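You operate a simulated robot arm through the tools that you are given. There is no shell and no other tool. Be economical: measure what you need, move in short steps, check, and stop when the job is done.

The job below is to be done with a simulated robot arm. You get a single attempt, and the scene is never put back.

Task
Take the blue derusting block on the top of the coil bench and put it away on the top of the timber baulk. Fetch the yellow roller shim and stand it on the purple test puck. Fetch the grey pack labelled "3" from the top of the coil bench and set it on the top of the old pallets. Push the cabinet door shut. Take the torque wrench with the purple grip and leave it on the belt beyond the arch. Push the middle chest drawer shut. Open the top chest drawer, take the green parts tin from the open top of the red chest and leave it on top of the white pack, then shut the drawer. Take the yellow pack on the top of the assembly table and put it away on the clear patch of the sorting table. Put one of the green card with the white grips from the top of the assembly table on the top of the parts table. Put the green card with the grey grip that says "2" from the top of the parts table on the white insert card and the green card with the grey grip that says "1" on top of the blue wire spool. Push the chest lid shut. Do these in any order. Set down upright: yellow roller shim, grey pack.

It is judged by the outcome, as a careful person would: the job done as asked, and still so three seconds after it is handed in. It fails if anything else is knocked over, pushed out of place, dropped, spilled or broken. A push-on lid holds only when it is set on centred and level and pressed home; a screw cap is set on level and turned clockwise until tight.

Robot
A 7-joint arm with a two-finger parallel gripper on a trunk, on a base that drives. Base frame: it is fixed to the floor where the robot stands at the start and does not move with it; the origin is under the middle of the robot, x ahead of it, y to its left, z up; the surface under the hand at the start is at about z = 860. Lengths are in mm, angles in rad, forces in N, time in s.
With the tool pointing down near the work surface it reaches from about 300 to 720 mm from the robot's upright axis, wherever it stands. Its first joint turns from -2.897 to 2.897 rad. Places, roughly: belt beyond the arch [2500, 9700, 1200]; blue derusting block (9x6x5 cm) [700, -100, 900]; blue wire spool [3250, 17000, 750]; cabinet door [1400, 10700, 1600]; chest lid [4600, 11900, 1400]; clear patch of the sorting table [-200, 7400, 900]; green card with the grey grip [3250, 16750, 750]; green card with the white grip [3000, 15750, 750]; green parts tin (7x7x6 cm) [4300, 11700, 1200]; grey pack [750, -500, 1000]; insert card [3250, 16500, 750]; middle chest drawer [4200, 11900, 1000]; purple test puck [750, -750, 750]; top chest drawer [4400, 11900, 1100]; top of the old pallets [5400, 2000, 400]; top of the parts table [3400, 16700, 800]; top of the timber baulk (106x21 cm) [7600, 10960, 300]; torque wrench with the purple grip [3250, 12500, 1000]; white pack [4500, 9250, 750]; yellow pack [3250, 14750, 750]; yellow roller shim [750, -250, 1000]. Payload 3.43 kg.
Tool frame: the origin (TCP) lies between the finger pads and is the grasp point; the fingertips stand 34 mm ahead of it; z points along the fingers, y is the line along which they close. The gripper opens to 128 mm. The fingers are 24 mm wide and 12 mm thick; the gripper's body (48 by 130 mm) begins 96 mm behind the TCP.
Orientation is that of the tool frame in the base frame, as a unit quaternion [w, x, y, z]. With the fingers straight down and closing along the base's y, the tool's x points along the base's -x, its y along +y and its z along -z.

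Tools
- The arm moves only by the tool drive_tool. Its argument "plan" is a list of rows, each a list of 3 entries, a list of its own where there are three numbers: the shift along the tool's x, y, z in mm, then the turn, a rotation vector about the tool's x, y, z in rad, then the gripper command, from -1 (shut) to 1 (fully open), values between in proportion. In form: [[[dx, dy, dz], [rx, ry, rz], grip], ...]. A call has 1 to 8 rows; each row is the pose to reach, as a shift and turn from the pose commanded when the call began, along the tool's axes at that moment. Each row takes 0.2 s and may step no farther than 50 mm and 0.15 rad from the row before; otherwise, or with a gripper value out of range, the whole call is refused. A pose out of reach is approached as far as the arm can. The call stops where the force on the tool passes 40 N (or 10 N more than at its start, if that is more) or the arm is blocked; 0.2 s more then pass. The fingers move at their own pace (about 108 mm/s each) and stop on an object; they squeeze with about 40 N. The grip force told is the motor's: it shows also when the fingers shut on nothing. Time passes only in rows, and 0.2 s behind the last, so rows that repeat a pose let the fingers close. The reply holds the time, the measured pose of the TCP, the force on the tool along the base axes, the opening and the grip force, in the units named above and with some noise, with the torque about the TCP (base axes, N m) and any sound that the robot's microphone picked up.
- Cameras (640 x 400 px; columns grow to the right, rows downward): "scene" is now at [-9.1, 108.4, 1512.8]; the picture's right is [-0.50, -0.87, 0.00], its down [-0.54, 0.31, -0.79] and it looks along [0.68, -0.39, -0.62] (base axes); focal length 272 px, centre (320, 200). "wrist" rides on the gripper at [76, -11, -160] in the tool frame; the picture's right is [0.15, 0.99, 0.00], its down [-0.88, 0.13, -0.46] and it looks along [-0.45, 0.07, 0.89] (tool axes); focal length 234 px, centre (320, 200). There is no depth. A picture from a camera that has moved, and an enlarged one, comes with that camera's place and axes in the base frame and with its lens. The place of the scene camera against the robot may be out by one fixed shift of up to 18 mm in any direction.
- get_image(camera): a new picture of that camera. No time passes.
- move_column(by): slides the trunk up (or, below 0, down) by that many mm; the arm and the scene camera ride with it, the base frame stays. It gives what a move gives, with no picture.
- roll_base(legs): drives the robot by 1 to 6 legs, each [ahead, left, turn to the left] in mm, mm and rad, along the robot's own axes; the way and the turn of a leg run together, so that a leg with both is an arc; at most 1500 mm and 3.142 rad a leg. The arm and the cameras ride along, it lands a little off, and it stops where it bumps. It gives what a move gives.
- pan_tilt(pan, tilt): turns the head with the scene camera to pan (to the left, within 1.501 rad either way) and tilt (down, from -0.506 to 1.204), counted from straight ahead of the robot. It gives what a move gives.
- close_up(camera, box): a new picture of the part [left, top, right, bottom] of that camera's present view, enlarged. No time passes.
- sign_off(): hands the job in; it is judged then, once.

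Go step by step. Nothing tells you exact positions but the pictures and the camera data: compare them with the known pose of the tool, close in by small moves and look again before you grip or let go. The budget is 556 turns and 346 pictures, counting those below and the enlarged ones. Unless the task says otherwise, let go and move clear before handing in, and close with one line.

The tools are called after "Emit:" as name(argument=value, ...) on one line, values as JSON. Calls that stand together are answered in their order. drive_tool: Moves the arm, as the interface text tells. Its arguments: {"type":"object","properties":{"plan":{"type":"array","items":{"type":"array"}}},"required":["plan"]} The other tools are called the same way: move_column (by) slides the trunk up or down; roll_base (legs) drives the base; pan_tilt (pan, tilt) turns the head that bears the scene camera; get_image (camera) takes a picture; close_up (camera, box) takes an enlarged picture of a part of a camera's view; sign_off () hands the job in.

At the start:

```text
t: 0.0
eef_pos: [454.5, -7.9, 1129.5]
orientation: [0.001, 0.0, 1.0, 0.0]
force: [0.5, -0.2, -0.1]
ft_torque: [0.01, -0.03, -0.03]
opening: 127.7
finger_force: 0.1
trunk travel left (down, up): [-225.0, 99.0]
robot x, y, heading: [-2.4, 1.0, 0.002]
head pan, tilt: [-0.52, 0.665]
```

scene: 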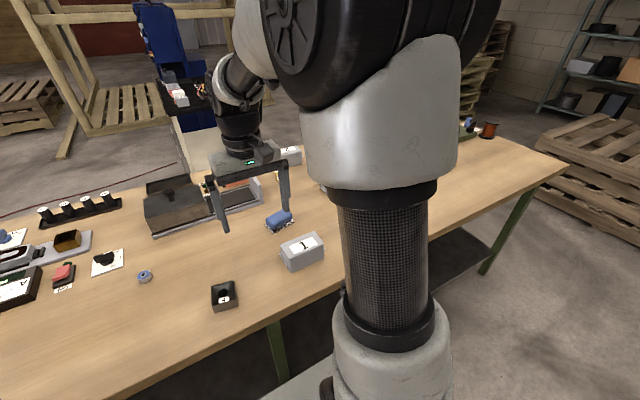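
wrist: 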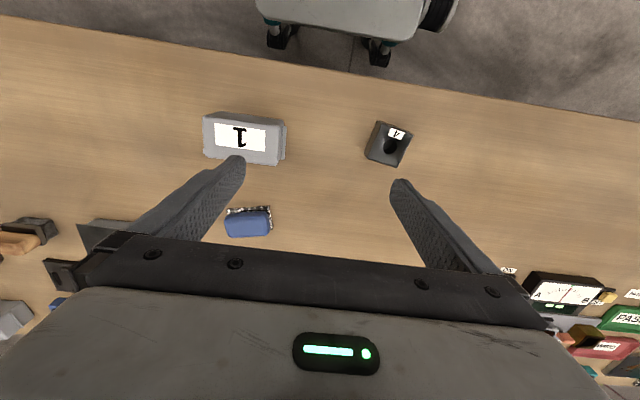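

I see the bench in front, with a blue block near (645, -120) and grey packs either side of it. I'll look around the bench first.

Emit:
pan_tilt(pan=-1.1, tilt=0.6)

Emit:
get_image(camera="scene")

Emit:
pan_tilt(pan=0.3, tilt=0.6)

Emit:
get_image(camera="scene")

```text
t: 1.0
eef_pos: [452.5, -8.4, 1128.5]
orientation: [0.0, 0.0, 1.0, 0.0]
force: [0.0, -0.3, 0.8]
ft_torque: [0.0, 0.0, 0.01]
opening: 127.9
finger_force: 0.0
trunk travel left (down, up): [-225.0, 99.0]
robot x, y, heading: [-2.2, 2.0, -0.006]
head pan, tilt: [-1.1, 0.6]
```

```text
343 pictures are left
camera scene: at [-43.7, 72.6, 1518.5], right [-0.89, -0.45, 0.0], down [-0.26, 0.5, -0.83], along [0.38, -0.73, -0.56], focal length 272 px, centre (320, 200)
```

scene: 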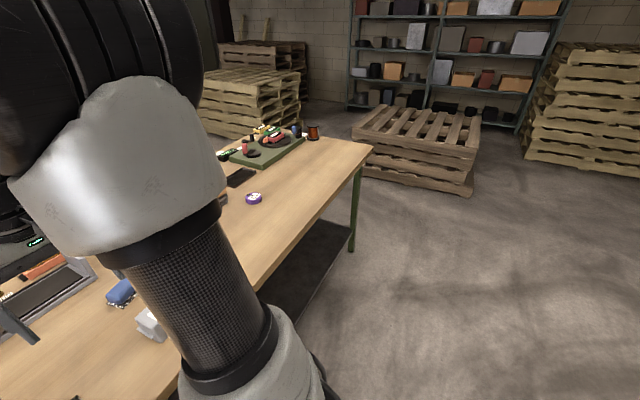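

```text
t: 2.5
eef_pos: [454.5, -7.8, 1129.0]
orientation: [0.0, 0.0, 1.0, 0.0]
force: [-0.1, -0.4, 0.8]
ft_torque: [0.01, 0.02, 0.02]
opening: 128.0
finger_force: 0.1
trunk travel left (down, up): [-225.0, 99.0]
robot x, y, heading: [-1.2, 0.2, 0.001]
head pan, tilt: [0.3, 0.6]
```

```text
342 pictures are left
camera scene: at [0.5, 177.4, 1518.5], right [0.3, -0.96, 0.0], down [-0.54, -0.17, -0.83], along [0.79, 0.24, -0.56], focal length 272 px, centre (320, 200)
```

scene: 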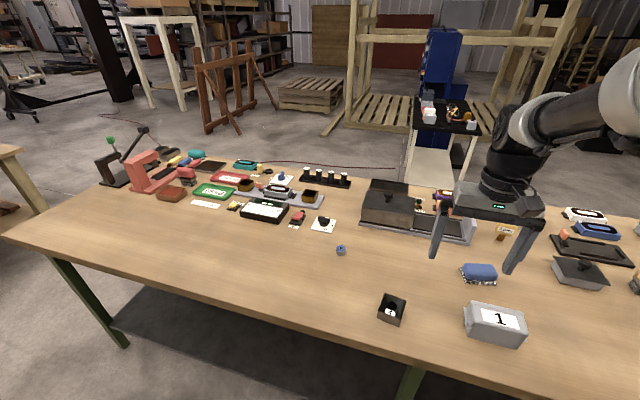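

The far right of the bench is hidden by the arm. I'll shift right to see it.

Emit:
roll_base(legs=[[0, -400, 0]])

Emit:
pan_tilt(pan=0.2, tilt=0.75)

Emit:
get_image(camera="scene")

Emit:
get_image(camera="wrist")

```text
t: 6.8
eef_pos: [450.4, -406.7, 1130.2]
orientation: [0.0, 0.006, 1.0, 0.001]
force: [0.1, -0.5, -0.7]
ft_torque: [-0.03, 0.0, -0.04]
opening: 127.9
finger_force: 0.0
trunk travel left (down, up): [-225.0, 99.0]
robot x, y, heading: [-1.4, -393.7, -0.013]
head pan, tilt: [0.3, 0.6]
```

```text
t: 7.5
eef_pos: [451.1, -407.0, 1129.0]
orientation: [0.0, 0.005, 1.0, 0.0]
force: [-0.1, 0.0, 0.1]
ft_torque: [0.02, 0.0, 0.01]
opening: 128.1
finger_force: 0.2
trunk travel left (down, up): [-225.0, 99.0]
robot x, y, heading: [-4.2, -392.7, -0.011]
head pan, tilt: [0.201, 0.75]
```

```text
341 pictures are left
camera scene: at [-3.1, -225.0, 1505.6], right [0.19, -0.98, 0.0], down [-0.67, -0.13, -0.73], along [0.72, 0.14, -0.68], focal length 272 px, centre (320, 200)
```

scene: 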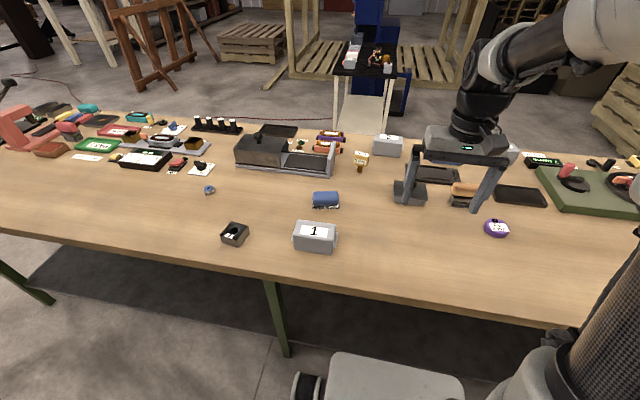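

```text
340 pictures are left
camera wrist: at [375.4, -416.2, 1291.1], right [-0.14, 0.99, 0.0], down [0.88, 0.12, 0.46], along [0.45, 0.06, -0.89], focal length 234 px, centre (320, 200)
```

wrist: 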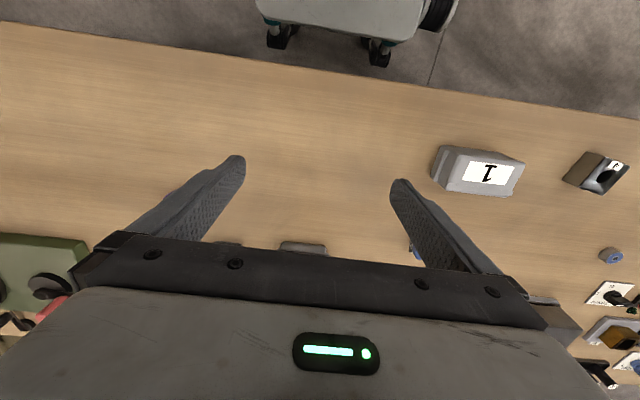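

Emit:
close_up(camera="scene", box=[290, 110, 540, 266])

Emit:
close_up(camera="scene", box=[230, 110, 430, 235])

```text
2.56 times, centred on (415, 188) of scene
camera zoom: at [-3.1, -225.0, 1505.6], right [0.19, -0.98, 0.0], down [-0.67, -0.13, -0.73], along [0.72, 0.14, -0.68], focal length 697 px, centre (77, 231)
```

zoom: 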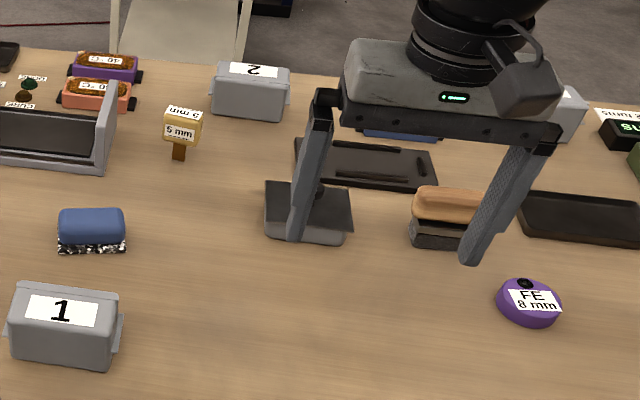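

```text
3.20 times, centred on (330, 172) of scene
camera zoom: at [-3.1, -225.0, 1505.6], right [0.19, -0.98, 0.0], down [-0.67, -0.13, -0.73], along [0.72, 0.14, -0.68], focal length 872 px, centre (288, 288)
```

zoom: 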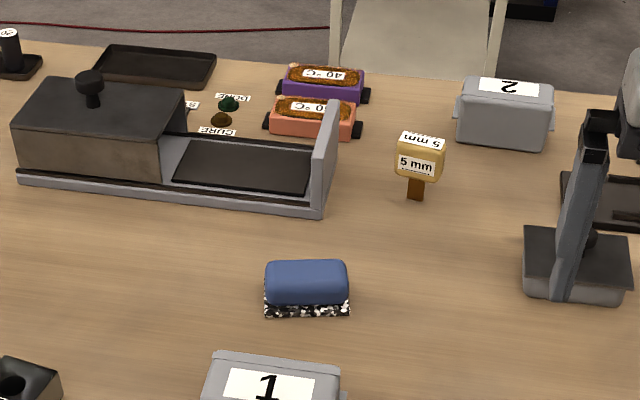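

The yellow shim is the "5 mm" block on a post near (880, -214), and the "FE 8 mm" puck is near (660, -650). The shim is out of reach from here, so I'll drive closer to the bench.

Emit:
roll_base(legs=[[190, 0, 0.012]])

Emit:
pan_tilt(pan=0.1, tilt=0.8)

Emit:
get_image(camera="scene")

Emit:
get_image(camera="wrist")

```text
t: 8.8
eef_pos: [550.5, -402.1, 1126.8]
orientation: [0.0, -0.001, 1.0, 0.0]
force: [0.4, 0.4, 0.4]
ft_torque: [-0.01, 0.03, -0.02]
opening: 128.1
finger_force: 0.0
trunk travel left (down, up): [-225.0, 99.0]
robot x, y, heading: [95.3, -398.8, -0.003]
head pan, tilt: [0.201, 0.75]
stopped in leg 1: the robot was blocked; the commanded pose is now the measured one
```

```text
t: 9.5
eef_pos: [549.7, -403.8, 1127.5]
orientation: [-0.001, -0.001, 1.0, 0.001]
force: [-0.4, 0.1, 0.4]
ft_torque: [0.0, -0.01, -0.01]
opening: 128.1
finger_force: 0.0
trunk travel left (down, up): [-225.0, 99.0]
robot x, y, heading: [93.8, -393.9, -0.001]
head pan, tilt: [0.099, 0.799]
```

```text
337 pictures are left
camera scene: at [92.6, -235.7, 1501.6], right [0.1, -1.0, 0.0], down [-0.71, -0.07, -0.7], along [0.69, 0.07, -0.72], focal length 272 px, centre (320, 200)
```

scene: 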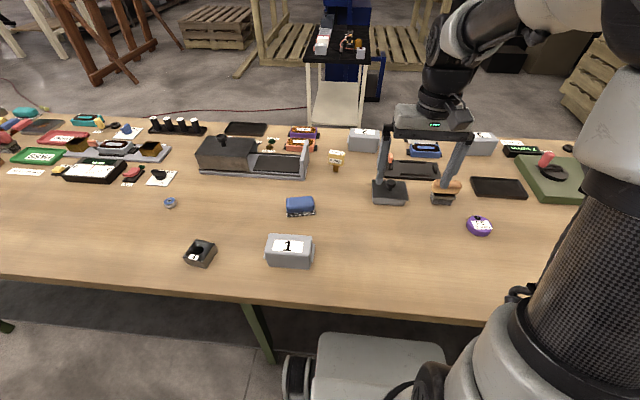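

```text
336 pictures are left
camera wrist: at [474.7, -413.7, 1289.6], right [-0.15, 0.99, 0.0], down [0.88, 0.13, 0.45], along [0.45, 0.07, -0.89], focal length 234 px, centre (320, 200)
```

wrist: 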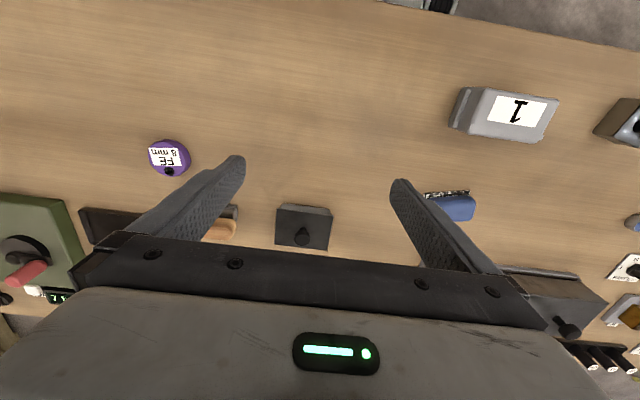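

The base bumps the bench at x≈94. I'll test whether the arm reaches the shim from here by moving above it.

Emit:
drive_tool(plan=[[[-38, 23, 14], [0, 0, 0], 1], [[-76, 46, 28], [0, 0, 0], 1], [[-114, 69, 42], [0, 0, 0], 1], [[-152, 92, 56], [0, 0, 0], 1], [[-190, 115, 70], [0, 0, 0], 1], [[-228, 138, 84], [0, 0, 0], 1], [[-266, 161, 98], [0, 0, 0], 1], [[-300, 188, 100], [0, 0, 0], 1]])

Emit:
get_image(camera="wrist")

Emit:
get_image(camera="scene")

```text
t: 11.3
eef_pos: [800.5, -236.0, 1023.3]
orientation: [-0.002, -0.001, 1.0, 0.0]
force: [-0.1, 0.3, 0.1]
ft_torque: [-0.03, 0.04, 0.01]
opening: 127.9
finger_force: 0.0
out of reach, approached as far as the arm can: row 7, 8
trunk travel left (down, up): [-225.0, 99.0]
robot x, y, heading: [96.0, -393.8, 0.001]
head pan, tilt: [0.099, 0.799]
```

```text
335 pictures are left
camera wrist: at [725.4, -246.8, 1184.4], right [-0.15, 0.99, 0.0], down [0.88, 0.13, 0.45], along [0.45, 0.07, -0.89], focal length 234 px, centre (320, 200)
```

wrist: 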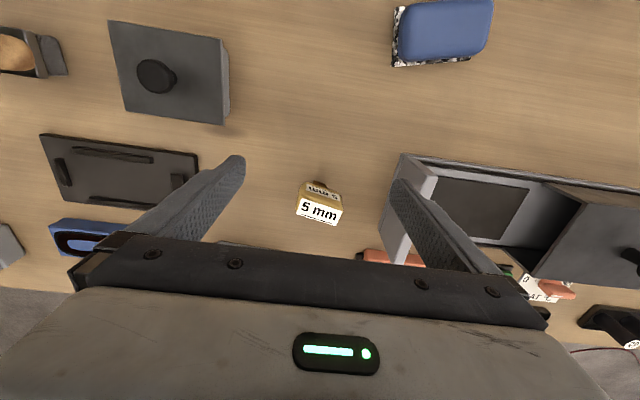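

```text
334 pictures are left
camera scene: at [93.8, -235.3, 1501.5], right [0.1, -1.0, 0.0], down [-0.71, -0.07, -0.7], along [0.69, 0.07, -0.72], focal length 272 px, centre (320, 200)
```

scene: 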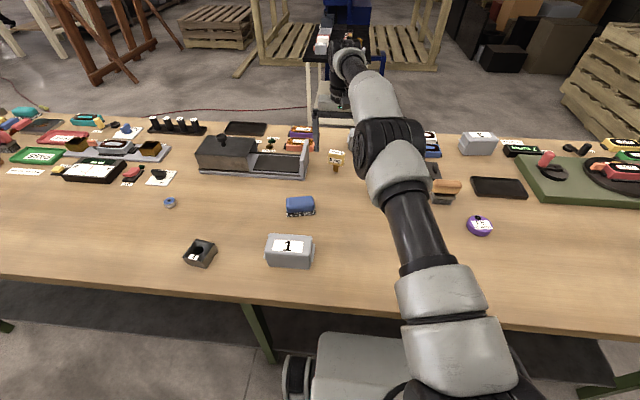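

Vertical reach ends 721 mm from the axis, and the shim at about (862, -226) is just beyond. I'll align the base with it, tilt the tool, and check the shim's yaw.

Emit:
close_up(camera="wrist", box=[260, 160, 388, 240])

Emit:
roll_base(legs=[[0, 165, 0]])

```text
5.00 times, centred on (324, 200) of wrist
camera zoom: at [725.4, -246.8, 1184.4], right [-0.15, 0.99, 0.0], down [0.88, 0.13, 0.45], along [0.45, 0.07, -0.89], focal length 1171 px, centre (300, 200)
```

zoom: 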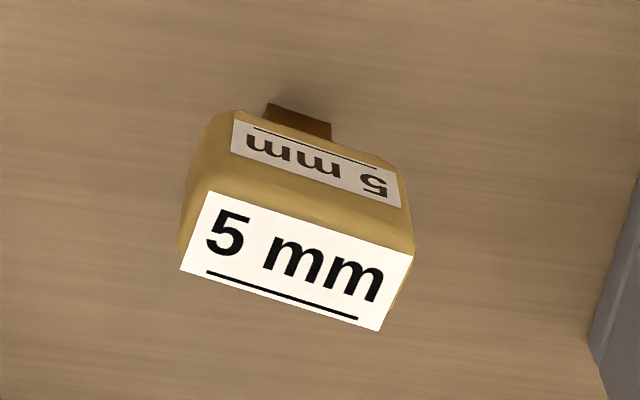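

```text
t: 12.9
eef_pos: [798.2, -141.3, 1023.2]
orientation: [-0.003, 0.002, 1.0, 0.001]
force: [0.2, 0.2, 0.0]
ft_torque: [-0.03, 0.0, 0.03]
opening: 127.9
finger_force: 0.0
trunk travel left (down, up): [-225.0, 99.0]
robot x, y, heading: [96.8, -299.1, -0.009]
head pan, tilt: [0.099, 0.799]
stopped in leg 1: the robot was blocked; the commanded pose is now the measured one
```

The base stops against a table leg at y≈-299, but the shim is still reachable with about 0.35 rad of tilt. I'll move to a pre-grasp pose with the tool tilted.

Emit:
drive_tool(plan=[[[-10, -25, 5], [0, -0.12, 0], 0.25], [[-20, -50, 10], [0, -0.24, 0], 0.25], [[-38, -85, 17], [0, -0.35, 0], 0.25], [[-38, -85, 17], [0, -0.35, 0], 0.25]])

Emit:
drive_tool(plan=[[[0, 0, 0], [0.041, 0, 0.113], 0.25], [[0, 0, 0], [0.041, 0, 0.113], 0.25]])

Emit:
get_image(camera="wrist")

```text
t: 13.9
eef_pos: [839.5, -224.7, 1006.2]
orientation: [0.173, 0.002, 0.985, 0.001]
force: [0.1, -0.5, 0.5]
ft_torque: [0.05, 0.04, 0.05]
opening: 79.9
finger_force: 0.1
trunk travel left (down, up): [-225.0, 99.0]
robot x, y, heading: [95.2, -290.2, -0.009]
head pan, tilt: [0.099, 0.799]
```

```text
t: 14.5
eef_pos: [837.6, -225.7, 1005.3]
orientation: [0.173, 0.062, 0.983, -0.01]
force: [0.7, -0.7, 0.1]
ft_torque: [0.01, -0.01, 0.01]
opening: 80.1
finger_force: 0.0
trunk travel left (down, up): [-225.0, 99.0]
robot x, y, heading: [90.5, -294.5, -0.014]
head pan, tilt: [0.099, 0.799]
```

```text
332 pictures are left
camera wrist: at [711.6, -221.5, 1132.3], right [-0.01, 1.0, -0.05], down [0.68, 0.04, 0.73], along [0.73, -0.02, -0.68], focal length 234 px, centre (320, 200)
```

wrist: 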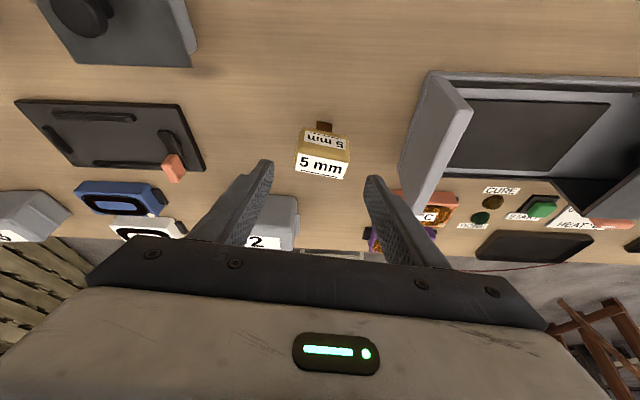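

Emit:
close_up(camera="wrist", box=[256, 110, 384, 190])

```text
5.00 times, centred on (320, 150) of wrist
camera zoom: at [711.6, -221.5, 1132.3], right [-0.01, 1.0, -0.05], down [0.68, 0.04, 0.73], along [0.73, -0.02, -0.68], focal length 1171 px, centre (320, 450)
```

zoom: 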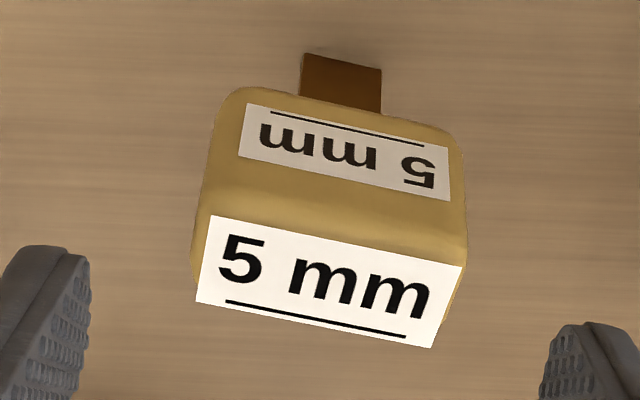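

The shim head is about 54×28 mm, centred near (872, -226, 908), with a yaw of about 0.19. I'll descend and check before closing.

Emit:
drive_tool(plan=[[[0, 1, 0], [0.025, 0, 0.07], 0.25], [[0, 2, 35], [0.025, 0, 0.07], 0.25], [[0, 3, 70], [0.025, 0, 0.07], 0.25], [[0, 4, 103], [0.025, 0, 0.07], 0.25], [[0, 4, 103], [0.025, 0, 0.07], 0.25]])

Emit:
get_image(camera="wrist")

Emit:
get_image(camera="scene")

```text
t: 15.7
eef_pos: [869.9, -226.9, 910.6]
orientation: [0.171, 0.097, 0.98, -0.016]
force: [-0.6, -0.3, 0.2]
ft_torque: [-0.02, -0.03, -0.02]
opening: 80.2
finger_force: 0.2
trunk travel left (down, up): [-225.0, 99.0]
robot x, y, heading: [92.2, -297.4, -0.012]
head pan, tilt: [0.099, 0.799]
```

```text
330 pictures are left
camera wrist: at [745.5, -212.8, 1037.6], right [0.06, 1.0, -0.05], down [0.69, -0.01, 0.73], along [0.73, -0.08, -0.68], focal length 234 px, centre (320, 200)
```

wrist: 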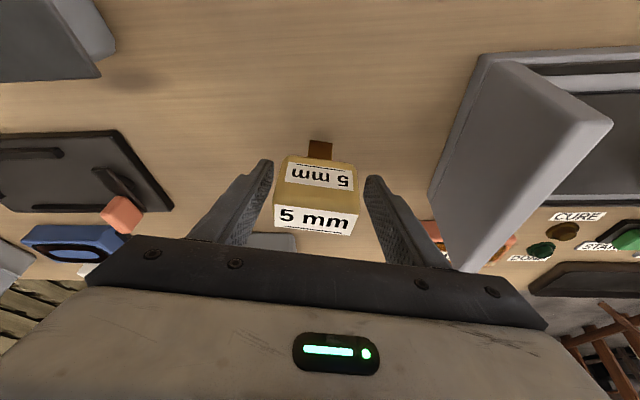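

```text
329 pictures are left
camera scene: at [91.6, -137.0, 1501.6], right [0.09, -1.0, 0.0], down [-0.71, -0.07, -0.7], along [0.69, 0.06, -0.72], focal length 272 px, centre (320, 200)
```

scene: 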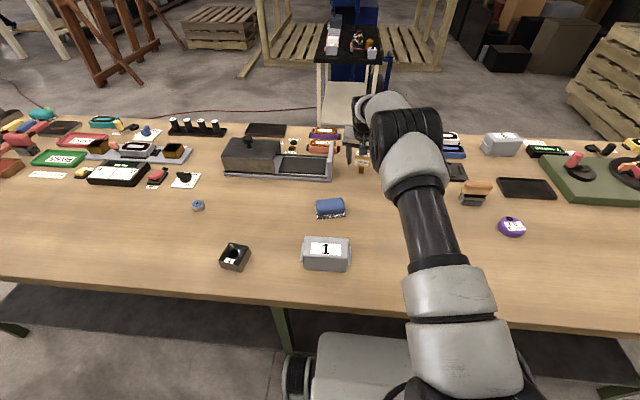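

The head sits centred between the fingers. I'll grip and lift.

Emit:
drive_tool(plan=[[[0, 0, 0], [0, 0, 0], -1], [[0, 0, 0], [0, 0, 0], -1], [[0, 0, 0], [0, 0, 0], -1]])

Emit:
drive_tool(plan=[[[-8, 0, -20], [0, 0, 0], -1], [[0, 0, -60], [0, 0, 0], -1], [[0, 0, -100], [0, 0, 0], -1], [[40, 0, -120], [0, 0, 0], -1], [[80, 0, -140], [0, 0, 0], -1]])

Emit:
get_image(camera="wrist")

```text
t: 16.5
eef_pos: [869.5, -226.1, 912.9]
orientation: [0.171, 0.098, 0.98, -0.017]
force: [-0.4, -0.4, 0.3]
ft_torque: [0.0, -0.02, -0.02]
opening: 55.5
finger_force: 40.0
trunk travel left (down, up): [-225.0, 99.0]
robot x, y, heading: [94.9, -297.7, -0.009]
head pan, tilt: [0.099, 0.799]
```

```text
t: 17.7
eef_pos: [750.6, -200.9, 1014.5]
orientation: [0.173, 0.098, 0.98, -0.016]
force: [-0.7, -0.3, -1.9]
ft_torque: [-0.03, -0.02, 0.03]
opening: 55.2
finger_force: 40.2
trunk travel left (down, up): [-225.0, 99.0]
robot x, y, heading: [91.2, -295.3, -0.003]
head pan, tilt: [0.099, 0.799]
```

```text
328 pictures are left
camera wrist: at [625.2, -187.5, 1140.0], right [0.06, 1.0, -0.05], down [0.69, -0.01, 0.73], along [0.73, -0.08, -0.68], focal length 234 px, centre (320, 200)
```

wrist: 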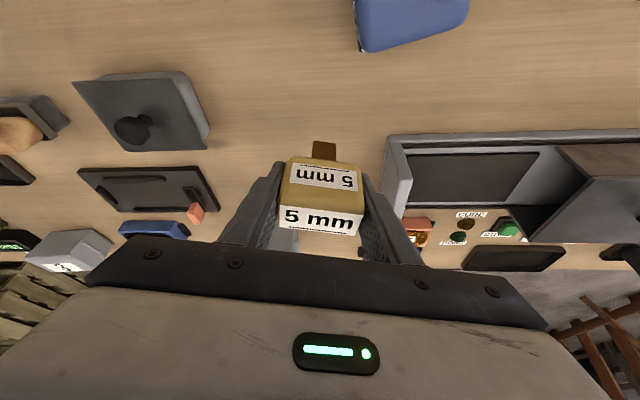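

The shim is held. I'll carry it sideways to the puck.

Emit:
roll_base(legs=[[0, -350, 0]])

Emit:
pan_tilt(pan=0.0, tilt=0.85)

Emit:
get_image(camera="wrist")

Emit:
get_image(camera="scene")

```text
t: 21.5
eef_pos: [749.3, -530.8, 1013.9]
orientation: [0.173, 0.093, 0.98, -0.015]
force: [-0.3, 0.3, -2.1]
ft_torque: [0.01, -0.03, -0.01]
opening: 55.6
finger_force: 39.7
trunk travel left (down, up): [-225.0, 99.0]
robot x, y, heading: [90.3, -633.8, -0.005]
head pan, tilt: [0.099, 0.799]
```

```text
t: 22.2
eef_pos: [749.0, -531.2, 1013.8]
orientation: [0.172, 0.094, 0.981, -0.016]
force: [-0.1, 0.4, -0.8]
ft_torque: [0.0, 0.03, 0.02]
opening: 55.5
finger_force: 39.5
trunk travel left (down, up): [-225.0, 99.0]
robot x, y, heading: [90.9, -630.0, -0.001]
head pan, tilt: [0.0, 0.85]
```

```text
327 pictures are left
camera wrist: at [623.6, -518.2, 1139.9], right [0.05, 1.0, -0.05], down [0.69, 0.0, 0.73], along [0.73, -0.07, -0.68], focal length 234 px, centre (320, 200)
```

wrist: 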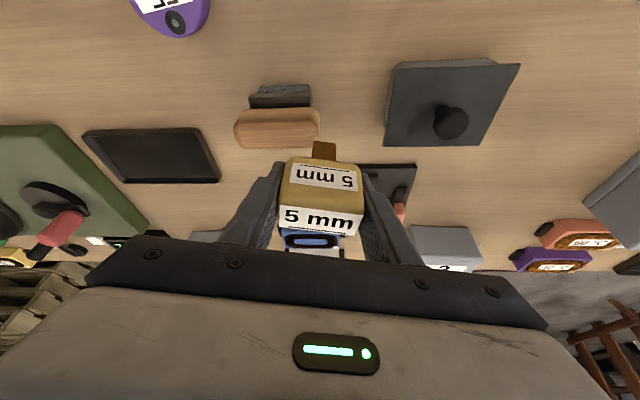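

```text
326 pictures are left
camera scene: at [86.9, -480.5, 1497.6], right [0.0, -1.0, 0.0], down [-0.75, 0.0, -0.66], along [0.66, 0.0, -0.75], focal length 272 px, centre (320, 200)
```

scene: 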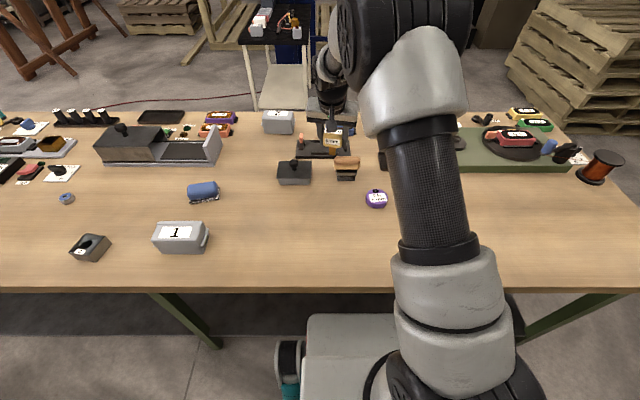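

Emit:
drive_tool(plan=[[[18, -32, -7], [0, 0, 0], -1], [[36, -64, -13], [0, 0, 0], -1], [[55, -96, -20], [0, 0, 0], -1], [[73, -127, -26], [0, 0, 0], -1]])

Emit:
get_image(camera="wrist")

Emit:
close_up(camera="scene", box=[310, 100, 470, 200])

```text
t: 23.2
eef_pos: [645.7, -639.1, 1014.7]
orientation: [0.172, 0.094, 0.981, -0.016]
force: [-0.3, 0.0, -1.3]
ft_torque: [0.0, 0.01, -0.02]
opening: 55.5
finger_force: 40.1
trunk travel left (down, up): [-225.0, 99.0]
robot x, y, heading: [92.7, -630.0, 0.005]
head pan, tilt: [0.0, 0.85]
```

```text
325 pictures are left
camera wrist: at [520.4, -626.4, 1139.9], right [0.05, 1.0, -0.05], down [0.68, 0.0, 0.73], along [0.73, -0.07, -0.68], focal length 234 px, centre (320, 200)
```

wrist: 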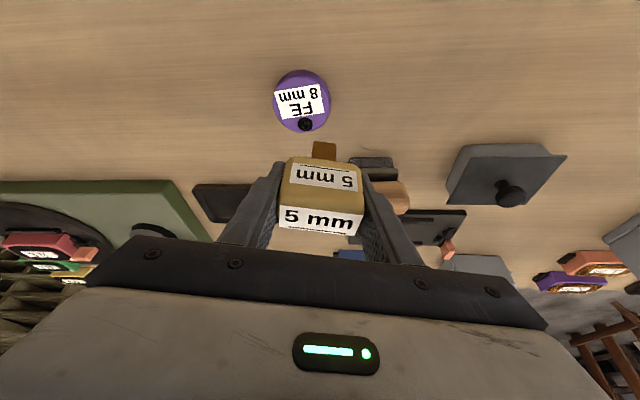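

```text
4.00 times, centred on (390, 150) of scene
camera zoom: at [86.8, -480.6, 1497.6], right [0.0, -1.0, 0.0], down [-0.75, 0.0, -0.66], along [0.66, 0.0, -0.75], focal length 1090 px, centre (40, 400)
```

zoom: 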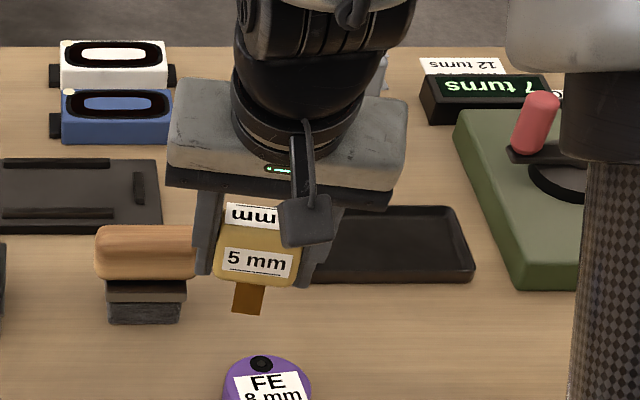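

Emit:
close_up(camera="wrist", box=[256, 60, 384, 140])

```text
5.00 times, centred on (320, 100) of wrist
camera zoom: at [520.4, -626.4, 1139.9], right [0.05, 1.0, -0.05], down [0.68, 0.0, 0.73], along [0.73, -0.07, -0.68], focal length 1171 px, centre (320, 700)
```

zoom: 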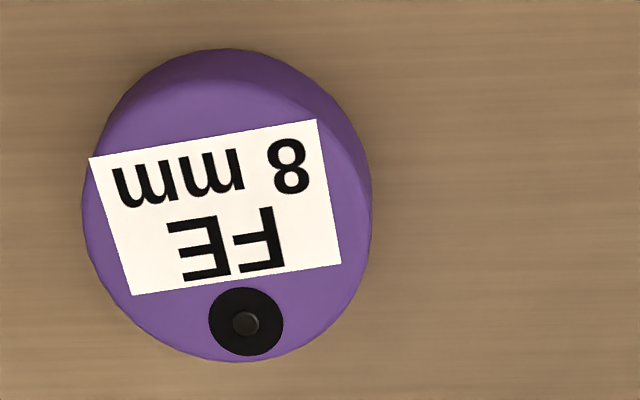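

The puck's top is at z≈880, and I'll aim for (639, -666), clear of its black knob. Moving over it and coming down most of the way.

Emit:
drive_tool(plan=[[[1.7, -28, -0.6], [0, 0, 0], -1], [[10, -28, 22], [0, 0, 0], -1], [[18, -28, 45], [0, 0, 0], -1], [[25, -28, 64], [0, 0, 0], -1], [[25, -28, 64], [0, 0, 0], -1]])

Emit:
get_image(camera="wrist")

Emit:
close_up(camera="scene", box=[310, 140, 470, 240])

```text
t: 24.4
eef_pos: [641.0, -666.5, 944.4]
orientation: [0.172, 0.094, 0.981, -0.015]
force: [-0.5, 0.4, -1.8]
ft_torque: [0.0, -0.03, -0.02]
opening: 55.3
finger_force: 40.5
trunk travel left (down, up): [-225.0, 99.0]
robot x, y, heading: [95.6, -630.8, 0.001]
head pan, tilt: [0.0, 0.85]
```

```text
322 pictures are left
camera wrist: at [515.0, -653.9, 1071.1], right [0.05, 1.0, -0.05], down [0.69, 0.0, 0.73], along [0.73, -0.07, -0.68], focal length 234 px, centre (320, 200)
```

wrist: 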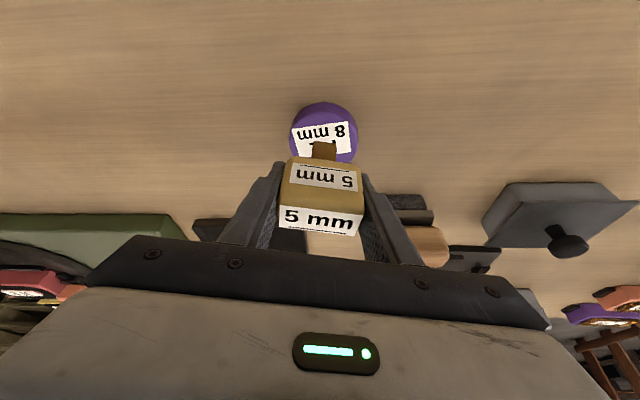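

```text
4.00 times, centred on (390, 190) of scene
camera zoom: at [87.0, -480.6, 1497.6], right [0.0, -1.0, 0.0], down [-0.75, 0.0, -0.66], along [0.66, 0.0, -0.75], focal length 1090 px, centre (40, 240)
```

zoom: 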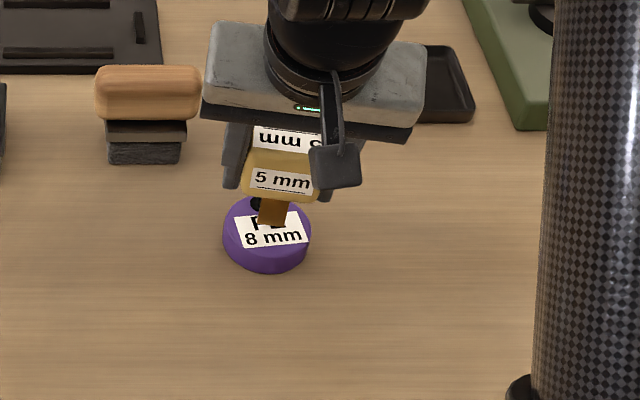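

Emit:
drive_tool(plan=[[[4, -1, -1], [0, 0, 0], -1], [[7, -1, 7], [0, 0, 0], -1], [[7.7, -1, 9], [0, 0, 0], -1]])

Emit:
drive_tool(plan=[[[0.7, 0, 1.9], [0, 0, 0], -1]])

Emit:
close_up(camera="scene", box=[310, 140, 470, 240])

```text
t: 25.2
eef_pos: [637.2, -668.6, 933.8]
orientation: [0.172, 0.093, 0.981, -0.016]
force: [0.3, -0.3, -1.8]
ft_torque: [-0.02, 0.01, 0.03]
opening: 55.5
finger_force: 39.5
trunk travel left (down, up): [-225.0, 99.0]
robot x, y, heading: [93.5, -634.3, -0.002]
head pan, tilt: [0.0, 0.85]
```

```text
t: 25.6
eef_pos: [637.2, -668.3, 932.7]
orientation: [0.174, 0.093, 0.98, -0.014]
force: [-4.0, 0.0, 17.1]
ft_torque: [-0.03, 0.38, 0.01]
opening: 55.5
finger_force: 40.2
trunk travel left (down, up): [-225.0, 99.0]
robot x, y, heading: [94.6, -630.5, 0.001]
head pan, tilt: [0.0, 0.85]
```

```text
4.00 times, centred on (390, 190) of scene
camera zoom: at [85.2, -480.6, 1498.0], right [0.0, -1.0, 0.0], down [-0.75, 0.0, -0.66], along [0.66, 0.0, -0.75], focal length 1090 px, centre (40, 240)
```

zoom: 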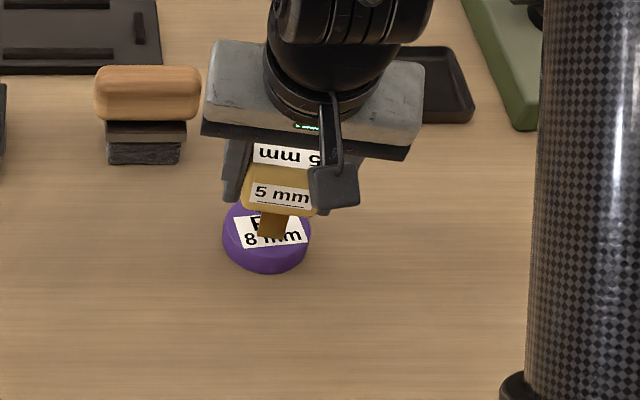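

The post is on the puck. I'll ease the force, release, and back away along the tool axis.

Emit:
drive_tool(plan=[[[-0.4, 0, -1], [0, 0, 0], -1], [[-0.4, 0, -1], [0, 0, 0], 0.1], [[-0.4, 0, -1], [0, 0, 0], 0.4], [[-0.4, 0, -1], [0, 0, 0], 0.4]])

Emit:
drive_tool(plan=[[[0, 0, -30], [0, 0, 0], 0.4], [[0, 0, -70], [0, 0, 0], 0.4], [[0, 0, -110], [0, 0, 0], 0.4]])

Emit:
get_image(camera="wrist")

Emit:
get_image(camera="scene")

```text
t: 26.6
eef_pos: [638.7, -667.3, 931.7]
orientation: [0.172, 0.093, 0.981, -0.016]
force: [-0.3, 0.5, 0.1]
ft_torque: [0.03, 0.0, -0.01]
opening: 89.6
finger_force: 0.1
trunk travel left (down, up): [-225.0, 99.0]
robot x, y, heading: [95.5, -629.6, 0.004]
head pan, tilt: [0.0, 0.85]
```

```text
t: 27.4
eef_pos: [599.6, -659.6, 1038.2]
orientation: [0.172, 0.093, 0.981, -0.016]
force: [0.1, 0.8, -1.4]
ft_torque: [0.01, -0.02, -0.01]
opening: 89.6
finger_force: 0.0
trunk travel left (down, up): [-225.0, 99.0]
robot x, y, heading: [92.2, -630.5, -0.0]
head pan, tilt: [0.0, 0.85]
```

```text
319 pictures are left
camera wrist: at [473.6, -646.8, 1164.6], right [0.05, 1.0, -0.05], down [0.69, 0.0, 0.73], along [0.73, -0.07, -0.68], focal length 234 px, centre (320, 200)
```

wrist: 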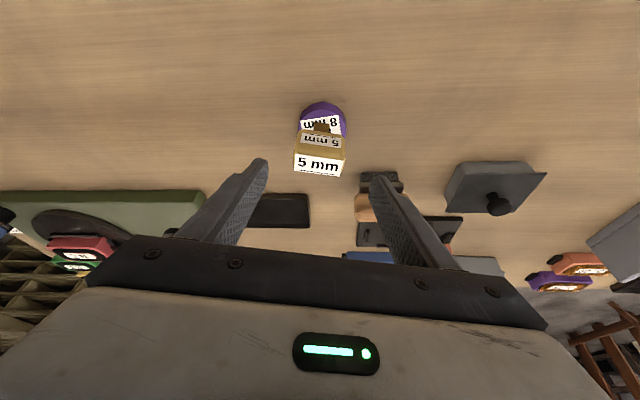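

```text
318 pictures are left
camera scene: at [86.7, -480.6, 1497.5], right [0.0, -1.0, 0.0], down [-0.75, 0.0, -0.66], along [0.66, 0.0, -0.75], focal length 272 px, centre (320, 200)
```

scene: 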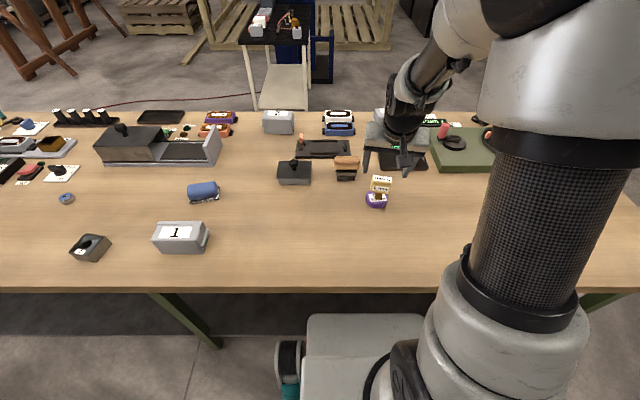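

The shim stands on the puck. Next is pack 3, reached from the far side of the bench, so I'll straighten and retract the arm first.

Emit:
drive_tool(plan=[[[24, -7, -36], [0, 0.07, 0], 0.8], [[48, -14, -72], [0, 0.14, 0], 1], [[72, -20, -108], [0, 0.21, 0], 1], [[96, -27, -144], [0, 0.28, 0], 1], [[122, -34, -182], [0, 0.35, 0], 1]])

Emit:
drive_tool(plan=[[[0, 0, 0], [0, 0, -0.1], 1], [[0, 0, 0], [0, 0, -0.19], 1]])

Emit:
roll_base(legs=[[-450, 0, 0], [0, -1400, 0], [1000, 0, 0]])

Emit:
pan_tilt(pan=0.5, tilt=0.4)

Emit:
get_image(camera="scene")

```text
t: 28.6
eef_pos: [421.0, -659.6, 1169.5]
orientation: [-0.002, 0.095, 0.996, 0.001]
force: [-0.5, 0.3, 0.2]
ft_torque: [0.03, -0.01, 0.02]
opening: 127.8
finger_force: 0.1
trunk travel left (down, up): [-225.0, 99.0]
robot x, y, heading: [91.8, -633.9, -0.001]
head pan, tilt: [0.0, 0.85]
```

```text
t: 29.2
eef_pos: [421.0, -661.2, 1167.1]
orientation: [-0.002, -0.001, 1.0, 0.001]
force: [0.1, 0.4, 0.3]
ft_torque: [-0.02, 0.0, 0.0]
opening: 127.9
finger_force: 0.0
trunk travel left (down, up): [-225.0, 99.0]
robot x, y, heading: [87.6, -635.5, -0.002]
head pan, tilt: [0.0, 0.85]
```

```text
t: 50.1
eef_pos: [929.1, -2079.7, 1165.4]
orientation: [0.0, 0.0, 1.0, 0.001]
force: [-0.1, -0.7, 0.1]
ft_torque: [-0.03, 0.02, 0.0]
opening: 128.0
finger_force: 0.2
trunk travel left (down, up): [-225.0, 99.0]
robot x, y, heading: [603.7, -2048.3, 0.003]
head pan, tilt: [0.0, 0.85]
```

```text
t: 51.0
eef_pos: [930.2, -2079.8, 1166.0]
orientation: [-0.002, 0.001, 1.0, 0.001]
force: [-0.6, -0.3, 0.2]
ft_torque: [0.0, 0.03, -0.01]
opening: 127.8
finger_force: 0.0
trunk travel left (down, up): [-225.0, 99.0]
robot x, y, heading: [602.1, -2052.3, 0.005]
head pan, tilt: [0.499, 0.4]
```

```text
317 pictures are left
camera scene: at [598.9, -1854.9, 1536.6], right [0.48, -0.88, 0.0], down [-0.34, -0.19, -0.92], along [0.81, 0.44, -0.39], focal length 272 px, centre (320, 200)
```

scene: 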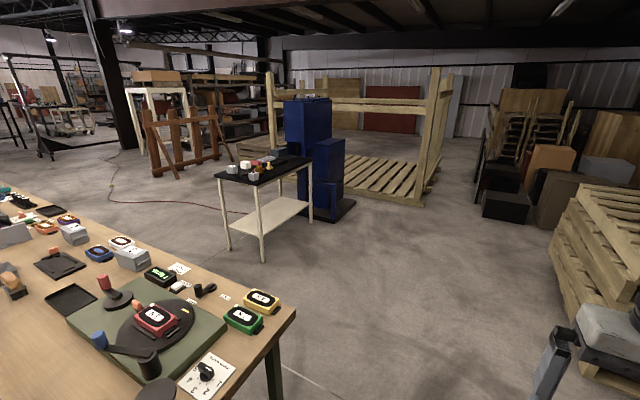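

The floor behind the bench is clear. I'll drive round and turn to face the bench from its far side.

Emit:
roll_base(legs=[[1046, 0, 0], [0, 1290, 0], [0, 0, 1.57], [0, 0, 1.57]])

Emit:
pan_tilt(pan=0.1, tilt=0.75)

Emit:
get_image(camera="scene")

Emit:
get_image(camera="wrist")

```text
t: 76.4
eef_pos: [1275.3, -746.9, 1165.5]
orientation: [0.001, 1.0, 0.028, 0.001]
force: [0.6, 0.4, 0.1]
ft_torque: [0.01, 0.0, -0.02]
opening: 127.7
finger_force: 0.0
trunk travel left (down, up): [-225.0, 99.0]
robot x, y, heading: [1603.8, -759.6, -3.084]
head pan, tilt: [0.499, 0.4]
```

```text
t: 77.3
eef_pos: [1273.9, -747.0, 1165.3]
orientation: [0.001, 1.0, 0.028, 0.001]
force: [-0.7, -1.2, -0.9]
ft_torque: [0.0, 0.04, 0.01]
opening: 128.0
finger_force: 0.2
trunk travel left (down, up): [-225.0, 99.0]
robot x, y, heading: [1605.0, -757.1, -3.085]
head pan, tilt: [0.099, 0.75]
```

```text
316 pictures are left
camera scene: at [1626.9, -893.8, 1505.7], right [-0.16, 0.99, 0.0], down [0.67, 0.11, -0.73], along [-0.72, -0.12, -0.68], focal length 272 px, centre (320, 200)
```

scene: 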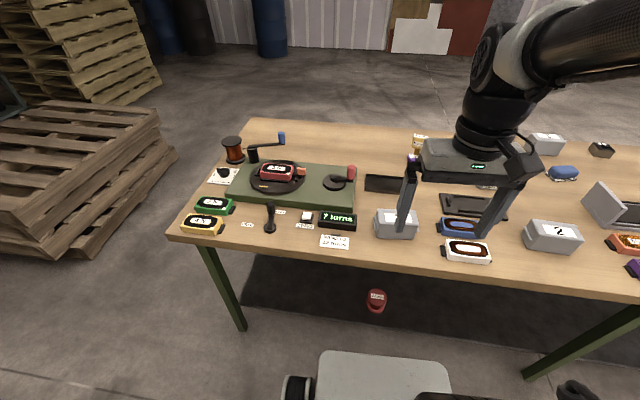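

```text
315 pictures are left
camera wrist: at [1349.9, -731.1, 1328.4], right [0.2, -0.98, 0.0], down [-0.87, -0.18, 0.45], along [-0.44, -0.1, -0.89], focal length 234 px, centre (320, 200)
```

wrist: 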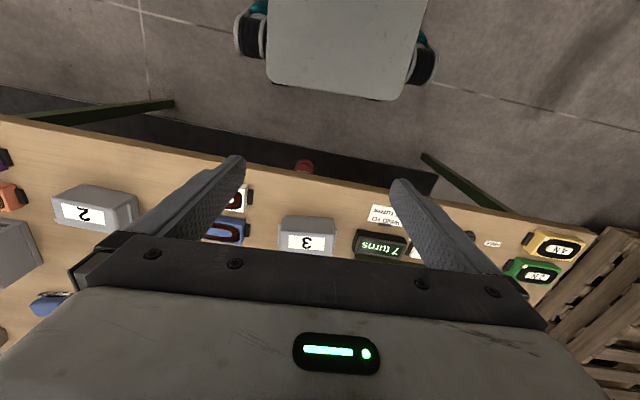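

Emit:
close_up(camera="scene", box=[330, 180, 490, 320])

Emit:
close_up(camera="wrist", box=[240, 150, 384, 270])

```text
2.86 times, centred on (410, 250) of scene
camera zoom: at [1626.9, -893.8, 1505.7], right [-0.16, 0.99, 0.0], down [0.67, 0.11, -0.73], along [-0.72, -0.12, -0.68], focal length 778 px, centre (63, 57)
```

zoom: 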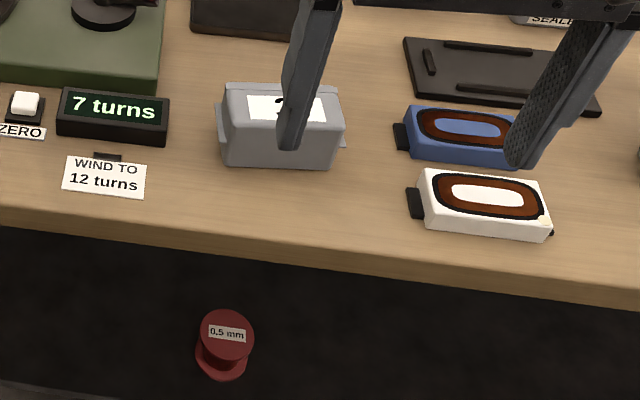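

```text
3.33 times, centred on (312, 210) of wrist
camera zoom: at [1349.9, -731.1, 1328.4], right [0.2, -0.98, 0.0], down [-0.87, -0.18, 0.45], along [-0.44, -0.1, -0.89], focal length 781 px, centre (347, 167)
```

zoom: 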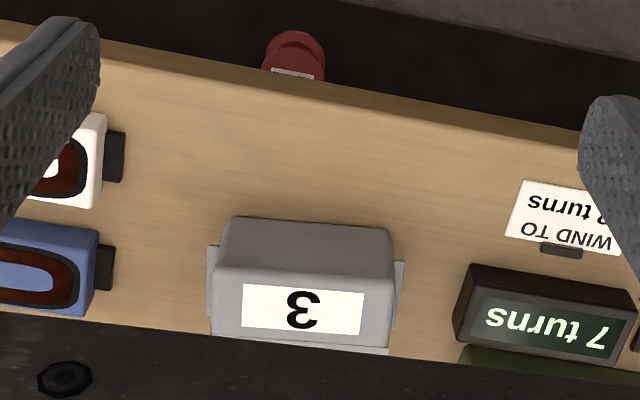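

Pack "3" is near (1040, -768) and upright, about 55 mm across in x. I'll move above it and turn the hand 90° so the fingers close across that short side.

Emit:
drive_tool(plan=[[[-29, 1, 15], [0, 0, 0.145], 1], [[-58, 2, 30], [0, 0, 0.29], 1], [[-86, 3, 45], [0, 0, 0.435], 1], [[-115, 4, 60], [0, 0, 0.58], 1], [[-144, 5, 75], [0, 0, 0.725], 1], [[-172, 6, 90], [0, 0, 0.87], 1], [[-200, 7, 100], [0, 0, 1.015], 1], [[-230, 8, 110], [0, 0, 1.16], 1]])

Emit:
drive_tool(plan=[[[0, 0, 0], [0, 0, 0.12], 1], [[0, 0, 0], [0, 0, 0.24], 1], [[0, 0, 0], [0, 0, 0.36], 1], [[0, 0, 0], [0, 0, 0.36], 1]])

Emit:
get_image(camera="wrist")

Emit:
get_image(camera="scene")

```text
t: 79.1
eef_pos: [1044.4, -766.1, 1055.8]
orientation: [0.0, 0.852, -0.524, 0.001]
force: [0.9, -0.3, 0.6]
ft_torque: [0.02, 0.0, 0.03]
opening: 128.2
finger_force: 0.1
trunk travel left (down, up): [-225.0, 99.0]
robot x, y, heading: [1603.6, -756.8, -3.082]
head pan, tilt: [0.099, 0.75]
```

```text
t: 80.1
eef_pos: [1046.4, -766.3, 1055.8]
orientation: [0.001, 0.744, -0.669, 0.001]
force: [0.5, -0.5, 0.2]
ft_torque: [-0.02, 0.0, -0.02]
opening: 127.8
finger_force: 0.0
trunk travel left (down, up): [-225.0, 99.0]
robot x, y, heading: [1602.3, -757.9, -3.084]
head pan, tilt: [0.099, 0.75]
```

```text
312 pictures are left
camera wrist: at [1065.0, -841.0, 1218.1], right [-0.97, -0.25, 0.0], down [-0.22, 0.86, 0.45], along [-0.11, 0.44, -0.89], focal length 234 px, centre (320, 200)
```

wrist: 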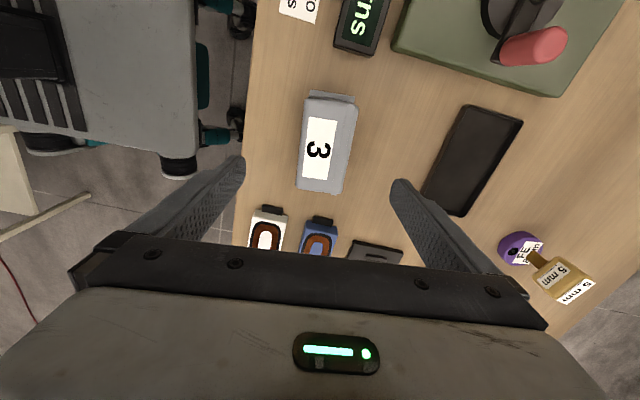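

```text
311 pictures are left
camera scene: at [1626.9, -893.7, 1505.6], right [-0.16, 0.99, 0.0], down [0.67, 0.11, -0.73], along [-0.72, -0.11, -0.68], focal length 272 px, centre (320, 200)
```

scene: 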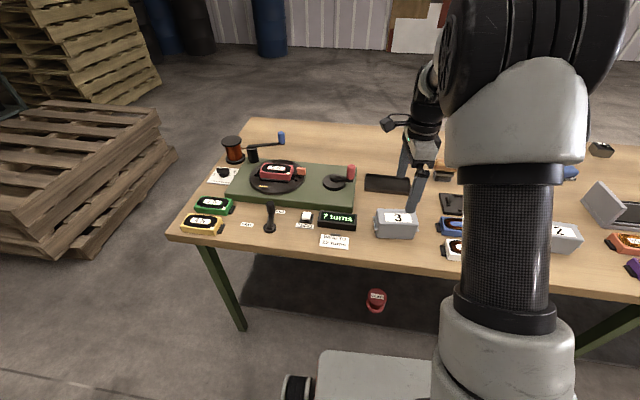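

Emit:
drive_tool(plan=[[[0, 3, 40], [0, 0, 0], 1], [[0, 3, 80], [0, 0, 0], 1], [[0, 3, 120], [0, 0, 0], 1], [[0, 3, 152], [0, 0, 0], 1], [[0, 3, 152], [0, 0, 0], 1]])

Emit:
get_image(camera="wrist")

Emit:
close_up(camera="scene", box=[330, 160, 490, 260])

```text
t: 81.3
eef_pos: [1043.2, -774.1, 904.5]
orientation: [0.0, 0.744, -0.668, 0.003]
force: [-0.2, 0.2, 1.2]
ft_torque: [0.02, -0.02, -0.04]
opening: 127.9
finger_force: 0.1
trunk travel left (down, up): [-225.0, 99.0]
robot x, y, heading: [1602.8, -760.0, -3.089]
head pan, tilt: [0.099, 0.75]
```

```text
310 pictures are left
camera wrist: at [1063.6, -847.1, 1065.1], right [-0.97, -0.25, 0.0], down [-0.23, 0.86, 0.45], along [-0.11, 0.44, -0.89], focal length 234 px, centre (320, 200)
```

wrist: 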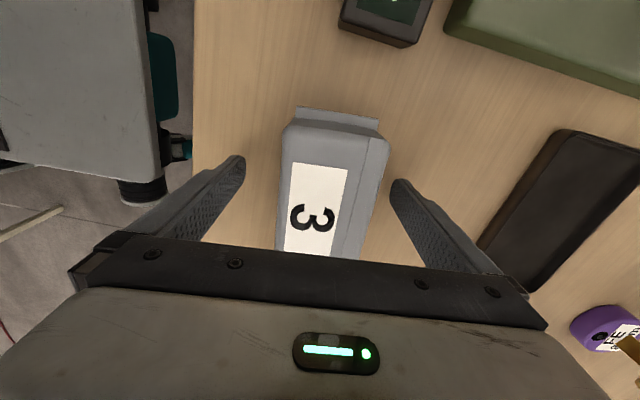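

```text
4.00 times, centred on (410, 210) of scene
camera zoom: at [1626.8, -893.7, 1505.6], right [-0.16, 0.99, 0.0], down [0.67, 0.11, -0.73], along [-0.72, -0.11, -0.68], focal length 1090 px, centre (-40, 160)
```

zoom: 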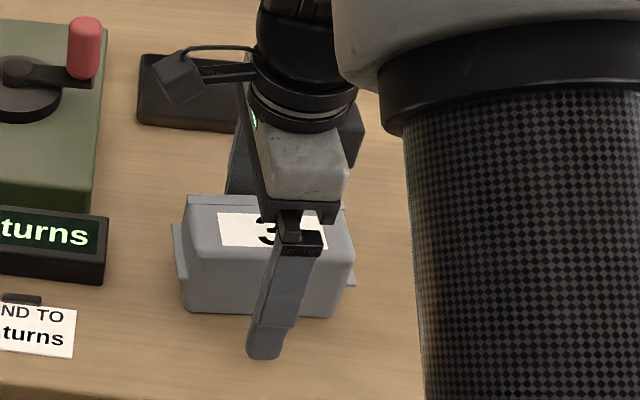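

Emit:
drive_tool(plan=[[[-5, 0, 0], [0, 0, 0], 1], [[-5, 0, 0], [0, 0, 0], -1], [[-5, 0, 0], [0, 0, 0], -1], [[-5, 0, 0], [0, 0, 0], -1], [[-5, 0, 0], [0, 0, 0], -1]])

Emit:
drive_tool(plan=[[[0, 0, -15], [0, 0, 0], -1], [[0, 0, -50], [0, 0, 0], -1], [[0, 0, -100], [0, 0, 0], -1], [[0, 0, -150], [0, 0, 0], -1], [[0, 0, -200], [0, 0, 0], -1]])

Emit:
get_image(camera="wrist")

```text
t: 82.5
eef_pos: [1043.1, -766.4, 902.8]
orientation: [0.0, 0.745, -0.667, 0.001]
force: [-0.9, 0.1, 0.9]
ft_torque: [0.19, 0.26, 0.11]
opening: 65.6
finger_force: 39.8
trunk travel left (down, up): [-225.0, 99.0]
robot x, y, heading: [1605.7, -755.9, -3.076]
head pan, tilt: [0.099, 0.75]
```

```text
t: 83.7
eef_pos: [1042.7, -764.1, 1099.1]
orientation: [0.0, 0.745, -0.667, 0.002]
force: [-0.2, 0.3, -4.4]
ft_torque: [0.0, -0.02, 0.03]
opening: 65.9
finger_force: 39.8
trunk travel left (down, up): [-225.0, 99.0]
robot x, y, heading: [1604.3, -756.8, -3.083]
head pan, tilt: [0.099, 0.75]
```

```text
308 pictures are left
camera wrist: at [1061.6, -837.6, 1262.2], right [-0.97, -0.25, 0.0], down [-0.23, 0.86, 0.45], along [-0.11, 0.44, -0.89], focal length 234 px, centre (320, 200)
```

wrist: 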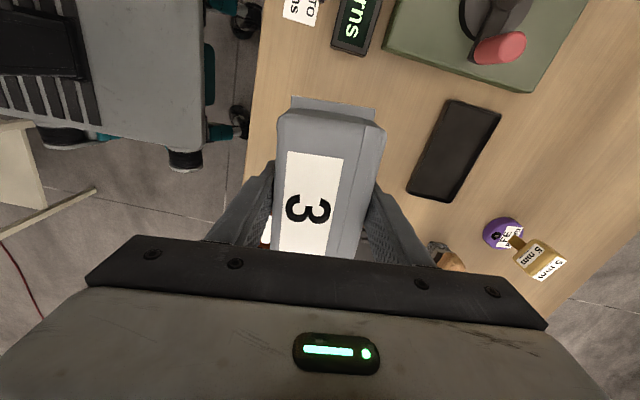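

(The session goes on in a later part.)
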